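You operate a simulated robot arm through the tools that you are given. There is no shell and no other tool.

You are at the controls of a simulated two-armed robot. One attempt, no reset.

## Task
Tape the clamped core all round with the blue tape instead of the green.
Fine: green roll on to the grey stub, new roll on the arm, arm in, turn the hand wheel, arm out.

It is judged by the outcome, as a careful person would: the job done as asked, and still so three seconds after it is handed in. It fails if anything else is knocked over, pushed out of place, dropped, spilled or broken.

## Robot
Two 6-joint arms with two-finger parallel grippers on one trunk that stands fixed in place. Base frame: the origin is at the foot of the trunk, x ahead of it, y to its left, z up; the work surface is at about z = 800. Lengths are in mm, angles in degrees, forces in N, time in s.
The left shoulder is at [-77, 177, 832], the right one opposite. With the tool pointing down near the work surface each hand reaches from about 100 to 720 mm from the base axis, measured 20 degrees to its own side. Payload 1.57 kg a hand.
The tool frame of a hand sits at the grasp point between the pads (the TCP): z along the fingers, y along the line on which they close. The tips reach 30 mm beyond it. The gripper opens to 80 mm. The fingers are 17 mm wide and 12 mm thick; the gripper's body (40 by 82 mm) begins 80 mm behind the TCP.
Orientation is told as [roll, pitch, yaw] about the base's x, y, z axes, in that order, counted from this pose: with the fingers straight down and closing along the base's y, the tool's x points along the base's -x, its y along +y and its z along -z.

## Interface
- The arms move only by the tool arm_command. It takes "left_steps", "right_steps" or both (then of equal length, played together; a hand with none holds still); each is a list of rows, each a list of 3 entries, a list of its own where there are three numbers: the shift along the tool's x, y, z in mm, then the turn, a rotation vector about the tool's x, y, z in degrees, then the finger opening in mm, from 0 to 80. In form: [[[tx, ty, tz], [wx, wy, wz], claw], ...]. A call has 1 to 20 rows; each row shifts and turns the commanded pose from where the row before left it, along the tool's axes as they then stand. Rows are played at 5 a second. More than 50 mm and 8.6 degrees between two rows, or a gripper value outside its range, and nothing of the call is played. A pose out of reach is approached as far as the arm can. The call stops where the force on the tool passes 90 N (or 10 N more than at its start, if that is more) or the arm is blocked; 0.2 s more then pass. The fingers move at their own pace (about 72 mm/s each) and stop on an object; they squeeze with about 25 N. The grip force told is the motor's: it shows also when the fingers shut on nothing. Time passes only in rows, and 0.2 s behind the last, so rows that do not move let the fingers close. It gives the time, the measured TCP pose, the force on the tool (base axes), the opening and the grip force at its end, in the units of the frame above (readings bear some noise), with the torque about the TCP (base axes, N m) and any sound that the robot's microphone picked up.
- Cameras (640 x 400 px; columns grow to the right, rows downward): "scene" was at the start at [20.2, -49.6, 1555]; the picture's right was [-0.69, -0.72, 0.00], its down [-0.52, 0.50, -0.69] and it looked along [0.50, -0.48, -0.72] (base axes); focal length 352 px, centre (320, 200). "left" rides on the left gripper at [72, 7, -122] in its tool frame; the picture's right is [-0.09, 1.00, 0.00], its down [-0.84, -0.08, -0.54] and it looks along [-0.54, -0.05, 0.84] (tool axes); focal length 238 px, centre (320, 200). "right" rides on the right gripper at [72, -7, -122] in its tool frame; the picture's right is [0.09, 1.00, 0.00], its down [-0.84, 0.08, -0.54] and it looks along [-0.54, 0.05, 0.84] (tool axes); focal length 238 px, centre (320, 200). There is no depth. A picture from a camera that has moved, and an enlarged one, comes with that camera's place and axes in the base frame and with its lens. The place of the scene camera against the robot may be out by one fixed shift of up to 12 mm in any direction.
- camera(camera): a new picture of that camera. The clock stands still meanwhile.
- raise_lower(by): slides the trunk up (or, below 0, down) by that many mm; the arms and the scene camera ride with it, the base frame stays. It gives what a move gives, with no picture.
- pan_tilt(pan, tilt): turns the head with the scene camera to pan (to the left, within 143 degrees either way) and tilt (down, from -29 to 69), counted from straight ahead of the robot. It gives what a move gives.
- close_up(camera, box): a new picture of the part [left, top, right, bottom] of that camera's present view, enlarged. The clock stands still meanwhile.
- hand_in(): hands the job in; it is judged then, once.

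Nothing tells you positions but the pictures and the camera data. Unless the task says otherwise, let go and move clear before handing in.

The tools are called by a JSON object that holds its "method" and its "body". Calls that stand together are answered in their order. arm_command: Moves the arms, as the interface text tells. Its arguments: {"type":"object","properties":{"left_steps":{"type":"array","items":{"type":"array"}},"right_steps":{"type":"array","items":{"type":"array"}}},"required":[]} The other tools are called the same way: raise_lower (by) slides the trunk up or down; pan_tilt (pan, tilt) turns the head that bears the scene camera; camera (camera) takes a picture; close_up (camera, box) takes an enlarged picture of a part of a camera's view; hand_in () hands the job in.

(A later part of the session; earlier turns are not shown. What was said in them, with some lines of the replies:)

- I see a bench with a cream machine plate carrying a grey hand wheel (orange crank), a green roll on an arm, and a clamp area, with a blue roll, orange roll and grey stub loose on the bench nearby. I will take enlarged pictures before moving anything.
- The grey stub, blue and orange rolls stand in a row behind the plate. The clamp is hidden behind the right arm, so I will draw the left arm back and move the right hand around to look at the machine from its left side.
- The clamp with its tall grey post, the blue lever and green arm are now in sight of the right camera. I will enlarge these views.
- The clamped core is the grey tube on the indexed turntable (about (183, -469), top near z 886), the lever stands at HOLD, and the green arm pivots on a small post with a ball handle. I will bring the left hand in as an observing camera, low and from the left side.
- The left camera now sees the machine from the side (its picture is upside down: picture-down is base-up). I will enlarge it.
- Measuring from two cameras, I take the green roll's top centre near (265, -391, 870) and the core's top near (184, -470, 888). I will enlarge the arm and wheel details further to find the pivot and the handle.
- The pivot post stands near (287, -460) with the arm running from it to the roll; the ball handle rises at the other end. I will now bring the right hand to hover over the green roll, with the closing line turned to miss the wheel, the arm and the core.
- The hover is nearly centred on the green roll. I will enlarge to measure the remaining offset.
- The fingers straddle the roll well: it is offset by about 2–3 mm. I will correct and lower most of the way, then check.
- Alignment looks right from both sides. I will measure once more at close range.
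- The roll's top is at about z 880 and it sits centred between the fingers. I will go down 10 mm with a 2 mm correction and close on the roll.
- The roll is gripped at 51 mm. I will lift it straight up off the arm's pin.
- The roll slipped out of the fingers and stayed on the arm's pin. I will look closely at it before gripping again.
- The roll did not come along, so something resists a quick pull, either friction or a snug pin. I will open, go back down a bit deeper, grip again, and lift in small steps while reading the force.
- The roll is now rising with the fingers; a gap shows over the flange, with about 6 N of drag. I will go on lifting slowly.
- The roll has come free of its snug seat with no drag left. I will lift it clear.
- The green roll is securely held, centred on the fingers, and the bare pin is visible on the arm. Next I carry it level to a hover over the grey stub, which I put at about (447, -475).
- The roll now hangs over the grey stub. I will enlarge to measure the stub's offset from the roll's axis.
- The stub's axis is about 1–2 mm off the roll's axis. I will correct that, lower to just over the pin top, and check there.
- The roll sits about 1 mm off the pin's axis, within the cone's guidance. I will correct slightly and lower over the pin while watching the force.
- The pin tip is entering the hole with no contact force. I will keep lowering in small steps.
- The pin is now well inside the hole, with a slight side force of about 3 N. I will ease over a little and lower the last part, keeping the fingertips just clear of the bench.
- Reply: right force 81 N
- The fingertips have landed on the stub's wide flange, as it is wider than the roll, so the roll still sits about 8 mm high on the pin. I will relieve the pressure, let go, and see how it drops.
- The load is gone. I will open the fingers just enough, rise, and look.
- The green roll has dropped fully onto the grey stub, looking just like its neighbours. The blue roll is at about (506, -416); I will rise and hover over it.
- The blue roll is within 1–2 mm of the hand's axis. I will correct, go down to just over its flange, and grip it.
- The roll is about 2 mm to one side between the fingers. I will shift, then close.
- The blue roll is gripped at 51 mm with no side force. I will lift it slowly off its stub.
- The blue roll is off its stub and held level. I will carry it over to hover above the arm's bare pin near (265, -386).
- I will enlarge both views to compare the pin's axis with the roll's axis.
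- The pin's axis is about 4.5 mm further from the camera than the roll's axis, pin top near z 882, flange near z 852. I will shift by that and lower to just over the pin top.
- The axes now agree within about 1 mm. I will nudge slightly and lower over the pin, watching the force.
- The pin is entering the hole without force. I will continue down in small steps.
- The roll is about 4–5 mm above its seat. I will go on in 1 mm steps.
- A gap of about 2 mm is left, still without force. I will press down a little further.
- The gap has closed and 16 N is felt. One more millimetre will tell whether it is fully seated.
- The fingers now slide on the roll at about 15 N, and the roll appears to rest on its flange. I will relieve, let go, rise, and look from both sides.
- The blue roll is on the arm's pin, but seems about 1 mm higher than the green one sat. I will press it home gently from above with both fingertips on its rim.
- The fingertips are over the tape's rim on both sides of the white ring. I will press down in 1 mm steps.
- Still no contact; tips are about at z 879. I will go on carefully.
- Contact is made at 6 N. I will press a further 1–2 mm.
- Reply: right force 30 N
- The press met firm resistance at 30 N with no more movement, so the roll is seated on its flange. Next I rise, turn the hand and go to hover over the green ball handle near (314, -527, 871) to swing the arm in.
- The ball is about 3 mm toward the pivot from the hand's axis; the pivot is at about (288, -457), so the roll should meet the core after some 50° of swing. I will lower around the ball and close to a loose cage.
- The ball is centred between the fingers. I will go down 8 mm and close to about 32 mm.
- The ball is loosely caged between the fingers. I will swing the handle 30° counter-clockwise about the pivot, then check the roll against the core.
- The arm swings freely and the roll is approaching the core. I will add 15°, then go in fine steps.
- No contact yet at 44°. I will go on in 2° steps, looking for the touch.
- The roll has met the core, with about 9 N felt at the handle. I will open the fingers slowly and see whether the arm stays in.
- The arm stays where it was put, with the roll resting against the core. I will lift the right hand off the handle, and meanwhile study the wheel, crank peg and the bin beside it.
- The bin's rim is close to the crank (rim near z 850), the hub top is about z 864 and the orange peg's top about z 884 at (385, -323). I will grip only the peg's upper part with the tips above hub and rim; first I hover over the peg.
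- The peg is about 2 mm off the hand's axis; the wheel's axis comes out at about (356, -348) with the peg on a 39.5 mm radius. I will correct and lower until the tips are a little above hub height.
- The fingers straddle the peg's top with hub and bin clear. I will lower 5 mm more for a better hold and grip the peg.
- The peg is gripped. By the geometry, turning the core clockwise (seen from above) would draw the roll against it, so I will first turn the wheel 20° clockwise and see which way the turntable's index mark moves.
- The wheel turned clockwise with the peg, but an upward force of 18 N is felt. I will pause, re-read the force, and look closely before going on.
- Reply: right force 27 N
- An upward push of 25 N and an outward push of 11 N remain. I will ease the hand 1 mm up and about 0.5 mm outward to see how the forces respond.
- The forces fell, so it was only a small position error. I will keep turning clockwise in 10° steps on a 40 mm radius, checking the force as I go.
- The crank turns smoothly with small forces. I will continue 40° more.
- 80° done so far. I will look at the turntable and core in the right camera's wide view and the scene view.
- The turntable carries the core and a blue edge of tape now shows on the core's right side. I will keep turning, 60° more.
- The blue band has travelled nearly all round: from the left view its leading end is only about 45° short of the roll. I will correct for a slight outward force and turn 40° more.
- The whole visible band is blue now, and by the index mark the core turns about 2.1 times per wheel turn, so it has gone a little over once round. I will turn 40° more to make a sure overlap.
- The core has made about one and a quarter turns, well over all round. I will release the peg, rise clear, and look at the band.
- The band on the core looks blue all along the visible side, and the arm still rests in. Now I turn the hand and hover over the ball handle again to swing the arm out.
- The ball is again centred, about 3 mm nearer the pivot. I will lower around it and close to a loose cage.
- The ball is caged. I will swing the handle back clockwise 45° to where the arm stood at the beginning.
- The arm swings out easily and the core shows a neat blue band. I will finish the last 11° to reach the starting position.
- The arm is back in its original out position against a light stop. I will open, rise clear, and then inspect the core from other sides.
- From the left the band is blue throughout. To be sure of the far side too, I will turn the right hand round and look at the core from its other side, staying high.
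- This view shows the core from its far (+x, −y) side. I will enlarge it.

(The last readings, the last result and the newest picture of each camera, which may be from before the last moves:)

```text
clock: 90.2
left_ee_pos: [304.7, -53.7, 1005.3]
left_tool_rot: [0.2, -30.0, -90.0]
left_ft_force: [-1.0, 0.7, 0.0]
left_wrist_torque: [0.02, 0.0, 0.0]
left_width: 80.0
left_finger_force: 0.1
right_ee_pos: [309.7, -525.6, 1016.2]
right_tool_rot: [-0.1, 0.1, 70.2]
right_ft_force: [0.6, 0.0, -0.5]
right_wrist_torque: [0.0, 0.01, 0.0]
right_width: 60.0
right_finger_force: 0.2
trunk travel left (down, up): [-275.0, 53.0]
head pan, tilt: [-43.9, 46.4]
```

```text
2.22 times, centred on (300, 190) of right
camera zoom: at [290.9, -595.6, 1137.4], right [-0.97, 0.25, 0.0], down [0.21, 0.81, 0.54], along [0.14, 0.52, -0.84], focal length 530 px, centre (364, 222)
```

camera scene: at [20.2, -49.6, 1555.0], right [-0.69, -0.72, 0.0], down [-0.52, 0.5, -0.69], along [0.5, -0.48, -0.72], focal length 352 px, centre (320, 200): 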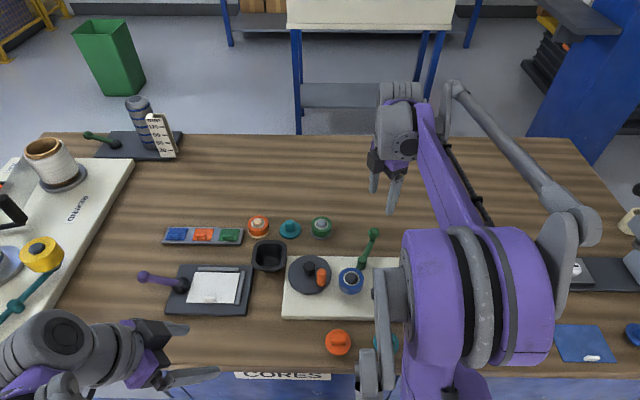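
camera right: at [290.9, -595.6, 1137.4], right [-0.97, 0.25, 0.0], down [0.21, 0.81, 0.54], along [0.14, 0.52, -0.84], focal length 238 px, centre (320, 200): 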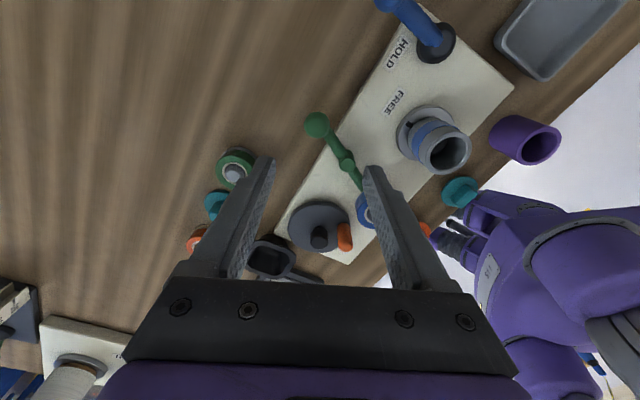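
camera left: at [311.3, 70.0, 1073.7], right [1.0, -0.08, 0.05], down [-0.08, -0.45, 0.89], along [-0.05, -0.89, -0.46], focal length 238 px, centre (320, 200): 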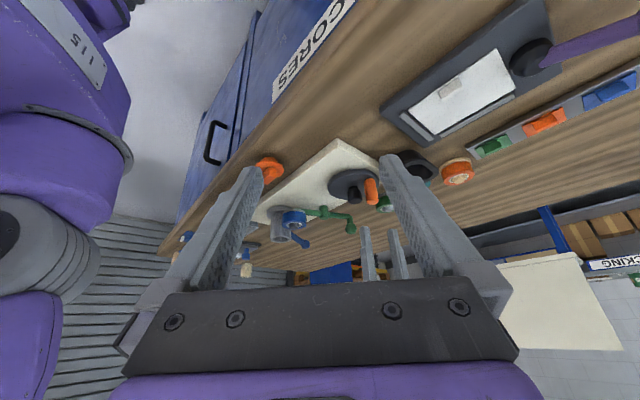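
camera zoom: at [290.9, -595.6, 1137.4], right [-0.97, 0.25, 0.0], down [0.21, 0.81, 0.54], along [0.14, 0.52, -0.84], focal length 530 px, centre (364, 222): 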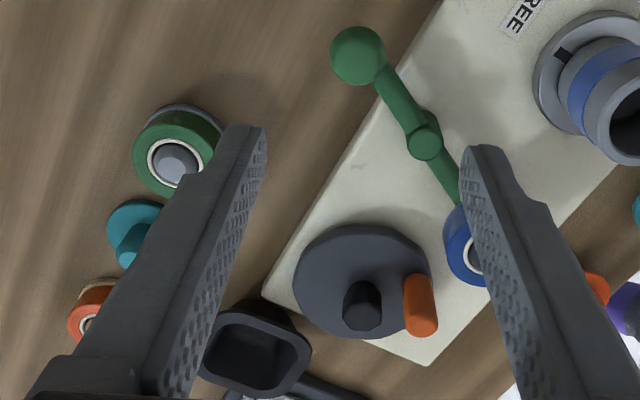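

The tape is blue round the far side as well, the index mark and green roll look right. I will now retract the right hand high and clear, and take a last overall look.

{"method": "arm_command", "body": {"right_steps": [[[0, 0, -41], [0, 0, 0], 60], [[0, 0, -41], [0, 0, 0], 60], [[0, 0, -41], [0, 0, 0], 60], [[0, 0, 0], [0, 0, 7.8], 60], [[0, 0, 0], [0, 0, 7.8], 60], [[0, 0, 0], [0, 0, 7.8], 60], [[0, 0, 0], [0, 0, 7.8], 60], [[0, 0, 0], [0, 0, 7.8], 60], [[0, 0, 0], [0, 0, 7.8], 60], [[0, 0, 0], [0, 0, 7.8], 60], [[0, 0, 0], [0, 0, 7.8], 60], [[0, 0, 0], [0, 0, 7.8], 60], [[-40, 0, 0], [0, 0, 0], 60], [[-40, 0, 0], [0, 0, 0], 60], [[0, 0, 0], [0, 0, 0], 60]]}}

{"method": "camera", "body": {"camera": "scene"}}

{"method": "camera", "body": {"camera": "right"}}

{"method": "camera", "body": {"camera": "left"}}

```text
clock: 93.4
left_ee_pos: [305.0, -53.0, 1005.0]
left_tool_rot: [0.2, -30.0, -90.0]
left_ft_force: [-0.7, -0.2, -0.4]
left_wrist_torque: [-0.01, -0.01, -0.01]
left_width: 80.0
left_finger_force: 0.1
right_ee_pos: [388.9, -526.3, 1137.7]
right_tool_rot: [0.0, 0.0, -0.3]
right_ft_force: [-0.3, -0.8, 0.2]
right_wrist_torque: [0.01, 0.01, 0.04]
right_width: 59.9
right_finger_force: 0.0
trunk travel left (down, up): [-275.0, 53.0]
head pan, tilt: [-43.9, 46.4]
```

```text
taken
camera scene: at [19.5, -49.3, 1554.9], right [-0.69, -0.72, 0.0], down [-0.52, 0.5, -0.69], along [0.5, -0.48, -0.72], focal length 352 px, centre (320, 200)
```

scene: 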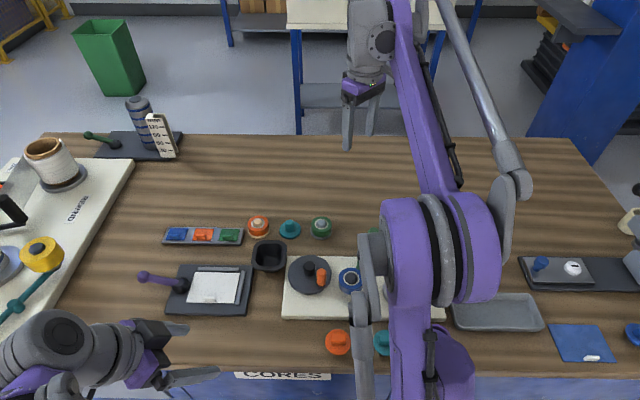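

```text
taken
camera right: at [316.2, -532.3, 1258.9], right [-0.09, 1.0, 0.0], down [0.84, 0.07, 0.54], along [0.54, 0.05, -0.84], focal length 238 px, centre (320, 200)
```

right: 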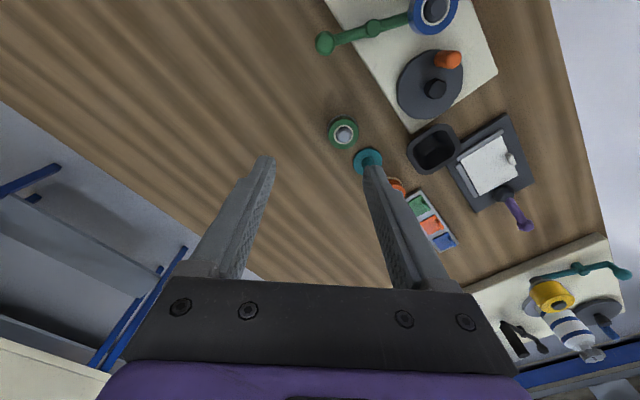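

```text
taken
camera left: at [310.9, 69.8, 1073.8], right [1.0, -0.08, 0.05], down [-0.08, -0.45, 0.89], along [-0.05, -0.89, -0.46], focal length 238 px, centre (320, 200)
```

left: 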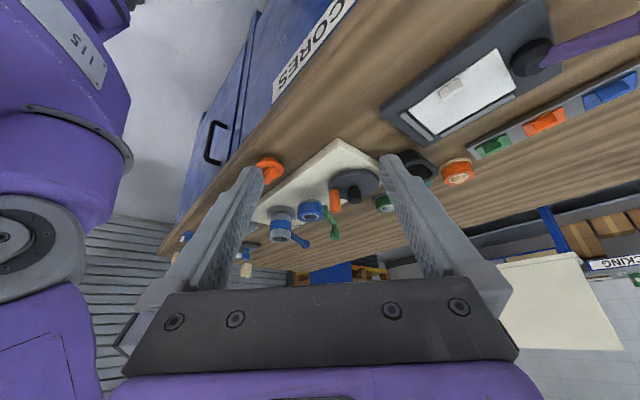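

Everything is in order, but the elbow hides the core from the scene camera. I will shift the right hand left, staying high, for one look at the core's near side.

{"method": "arm_command", "body": {"right_steps": [[[17.8, 45, 0], [0, 0, 0], 60], [[17.8, 45, 0], [0, 0, 0], 60], [[17.8, 45, 0], [0, 0, 0], 60], [[17.8, 45, 0], [0, 0, 0], 60], [[17.8, 45, 0], [0, 0, 0], 60], [[0, 0, 0], [0, 0, 0], 60]]}}

{"method": "camera", "body": {"camera": "scene"}}

{"method": "close_up", "body": {"camera": "scene", "box": [240, 200, 460, 340]}}

```text
clock: 94.8
left_ee_pos: [305.0, -54.0, 1005.2]
left_tool_rot: [0.1, -30.0, -90.0]
left_ft_force: [-0.1, 0.1, 0.1]
left_wrist_torque: [-0.01, -0.01, 0.02]
left_width: 79.8
left_finger_force: 0.0
right_ee_pos: [303.4, -300.4, 1140.2]
right_tool_rot: [-0.1, 0.0, -0.3]
right_ft_force: [-0.2, 0.1, 0.0]
right_wrist_torque: [-0.01, 0.02, -0.04]
right_width: 60.0
right_finger_force: 0.0
trunk travel left (down, up): [-275.0, 53.0]
head pan, tilt: [-43.9, 46.4]
```

```text
taken
camera scene: at [20.7, -50.1, 1554.9], right [-0.69, -0.72, 0.0], down [-0.52, 0.5, -0.69], along [0.5, -0.48, -0.72], focal length 352 px, centre (320, 200)
```

scene: 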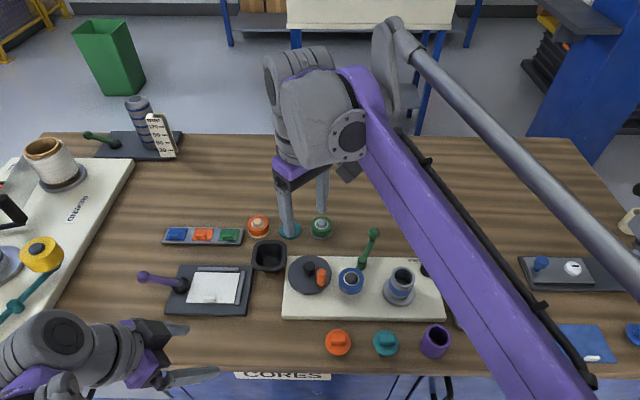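

```text
2.86 times, centred on (350, 270) of scene
camera zoom: at [20.7, -50.1, 1554.9], right [-0.69, -0.72, 0.0], down [-0.52, 0.5, -0.69], along [0.5, -0.48, -0.72], focal length 1006 px, centre (234, 0)
```

zoom: 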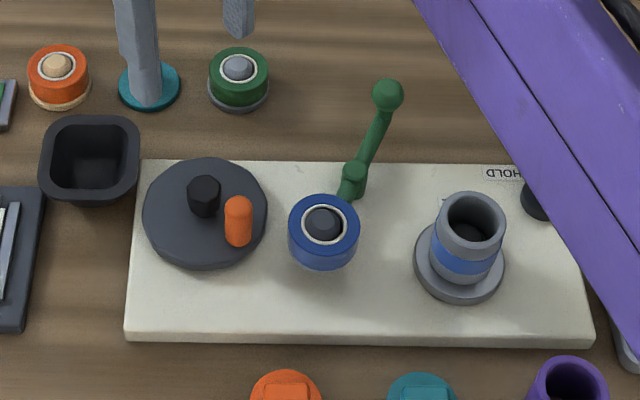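

The core carries a blue band seen from every side. The green roll sits on the grey stub and the blue roll is on the arm, which is swung out. The lever is still at HOLD, nothing else has moved, and both hands are clear, so I hand the job in.

{"method": "hand_in", "body": {}}

```text
The job is handed in.
```

The clamped core is taped all round with the blue tape, with about a quarter-turn of overlap. I checked the band from the left, the far side and the near side, and it is blue in every view.

- **Green roll:** it is on the grey stub, fully down.
- **Blue roll:** it is on the arm and pressed home on its pin. The first pull on the green roll slipped because the arm's pin holds rolls snugly; a slow lift freed it.
- **Arm:** it is swung back out to where it started.
- **Hand wheel:** I turned it about 220° clockwise. The core turns roughly 2.1 times for each turn of the wheel, so that gave it about one and a quarter turns. The crank now rests in a different position from the start.
- **Everything else:** the clamp lever is still at HOLD, and I saw nothing else knocked or shifted. While I was seating the green roll, the fingertips pressed on the stub's flange at about 77 N for a moment; the stub did not appear to move.

Both hands were clear when I handed the job in.
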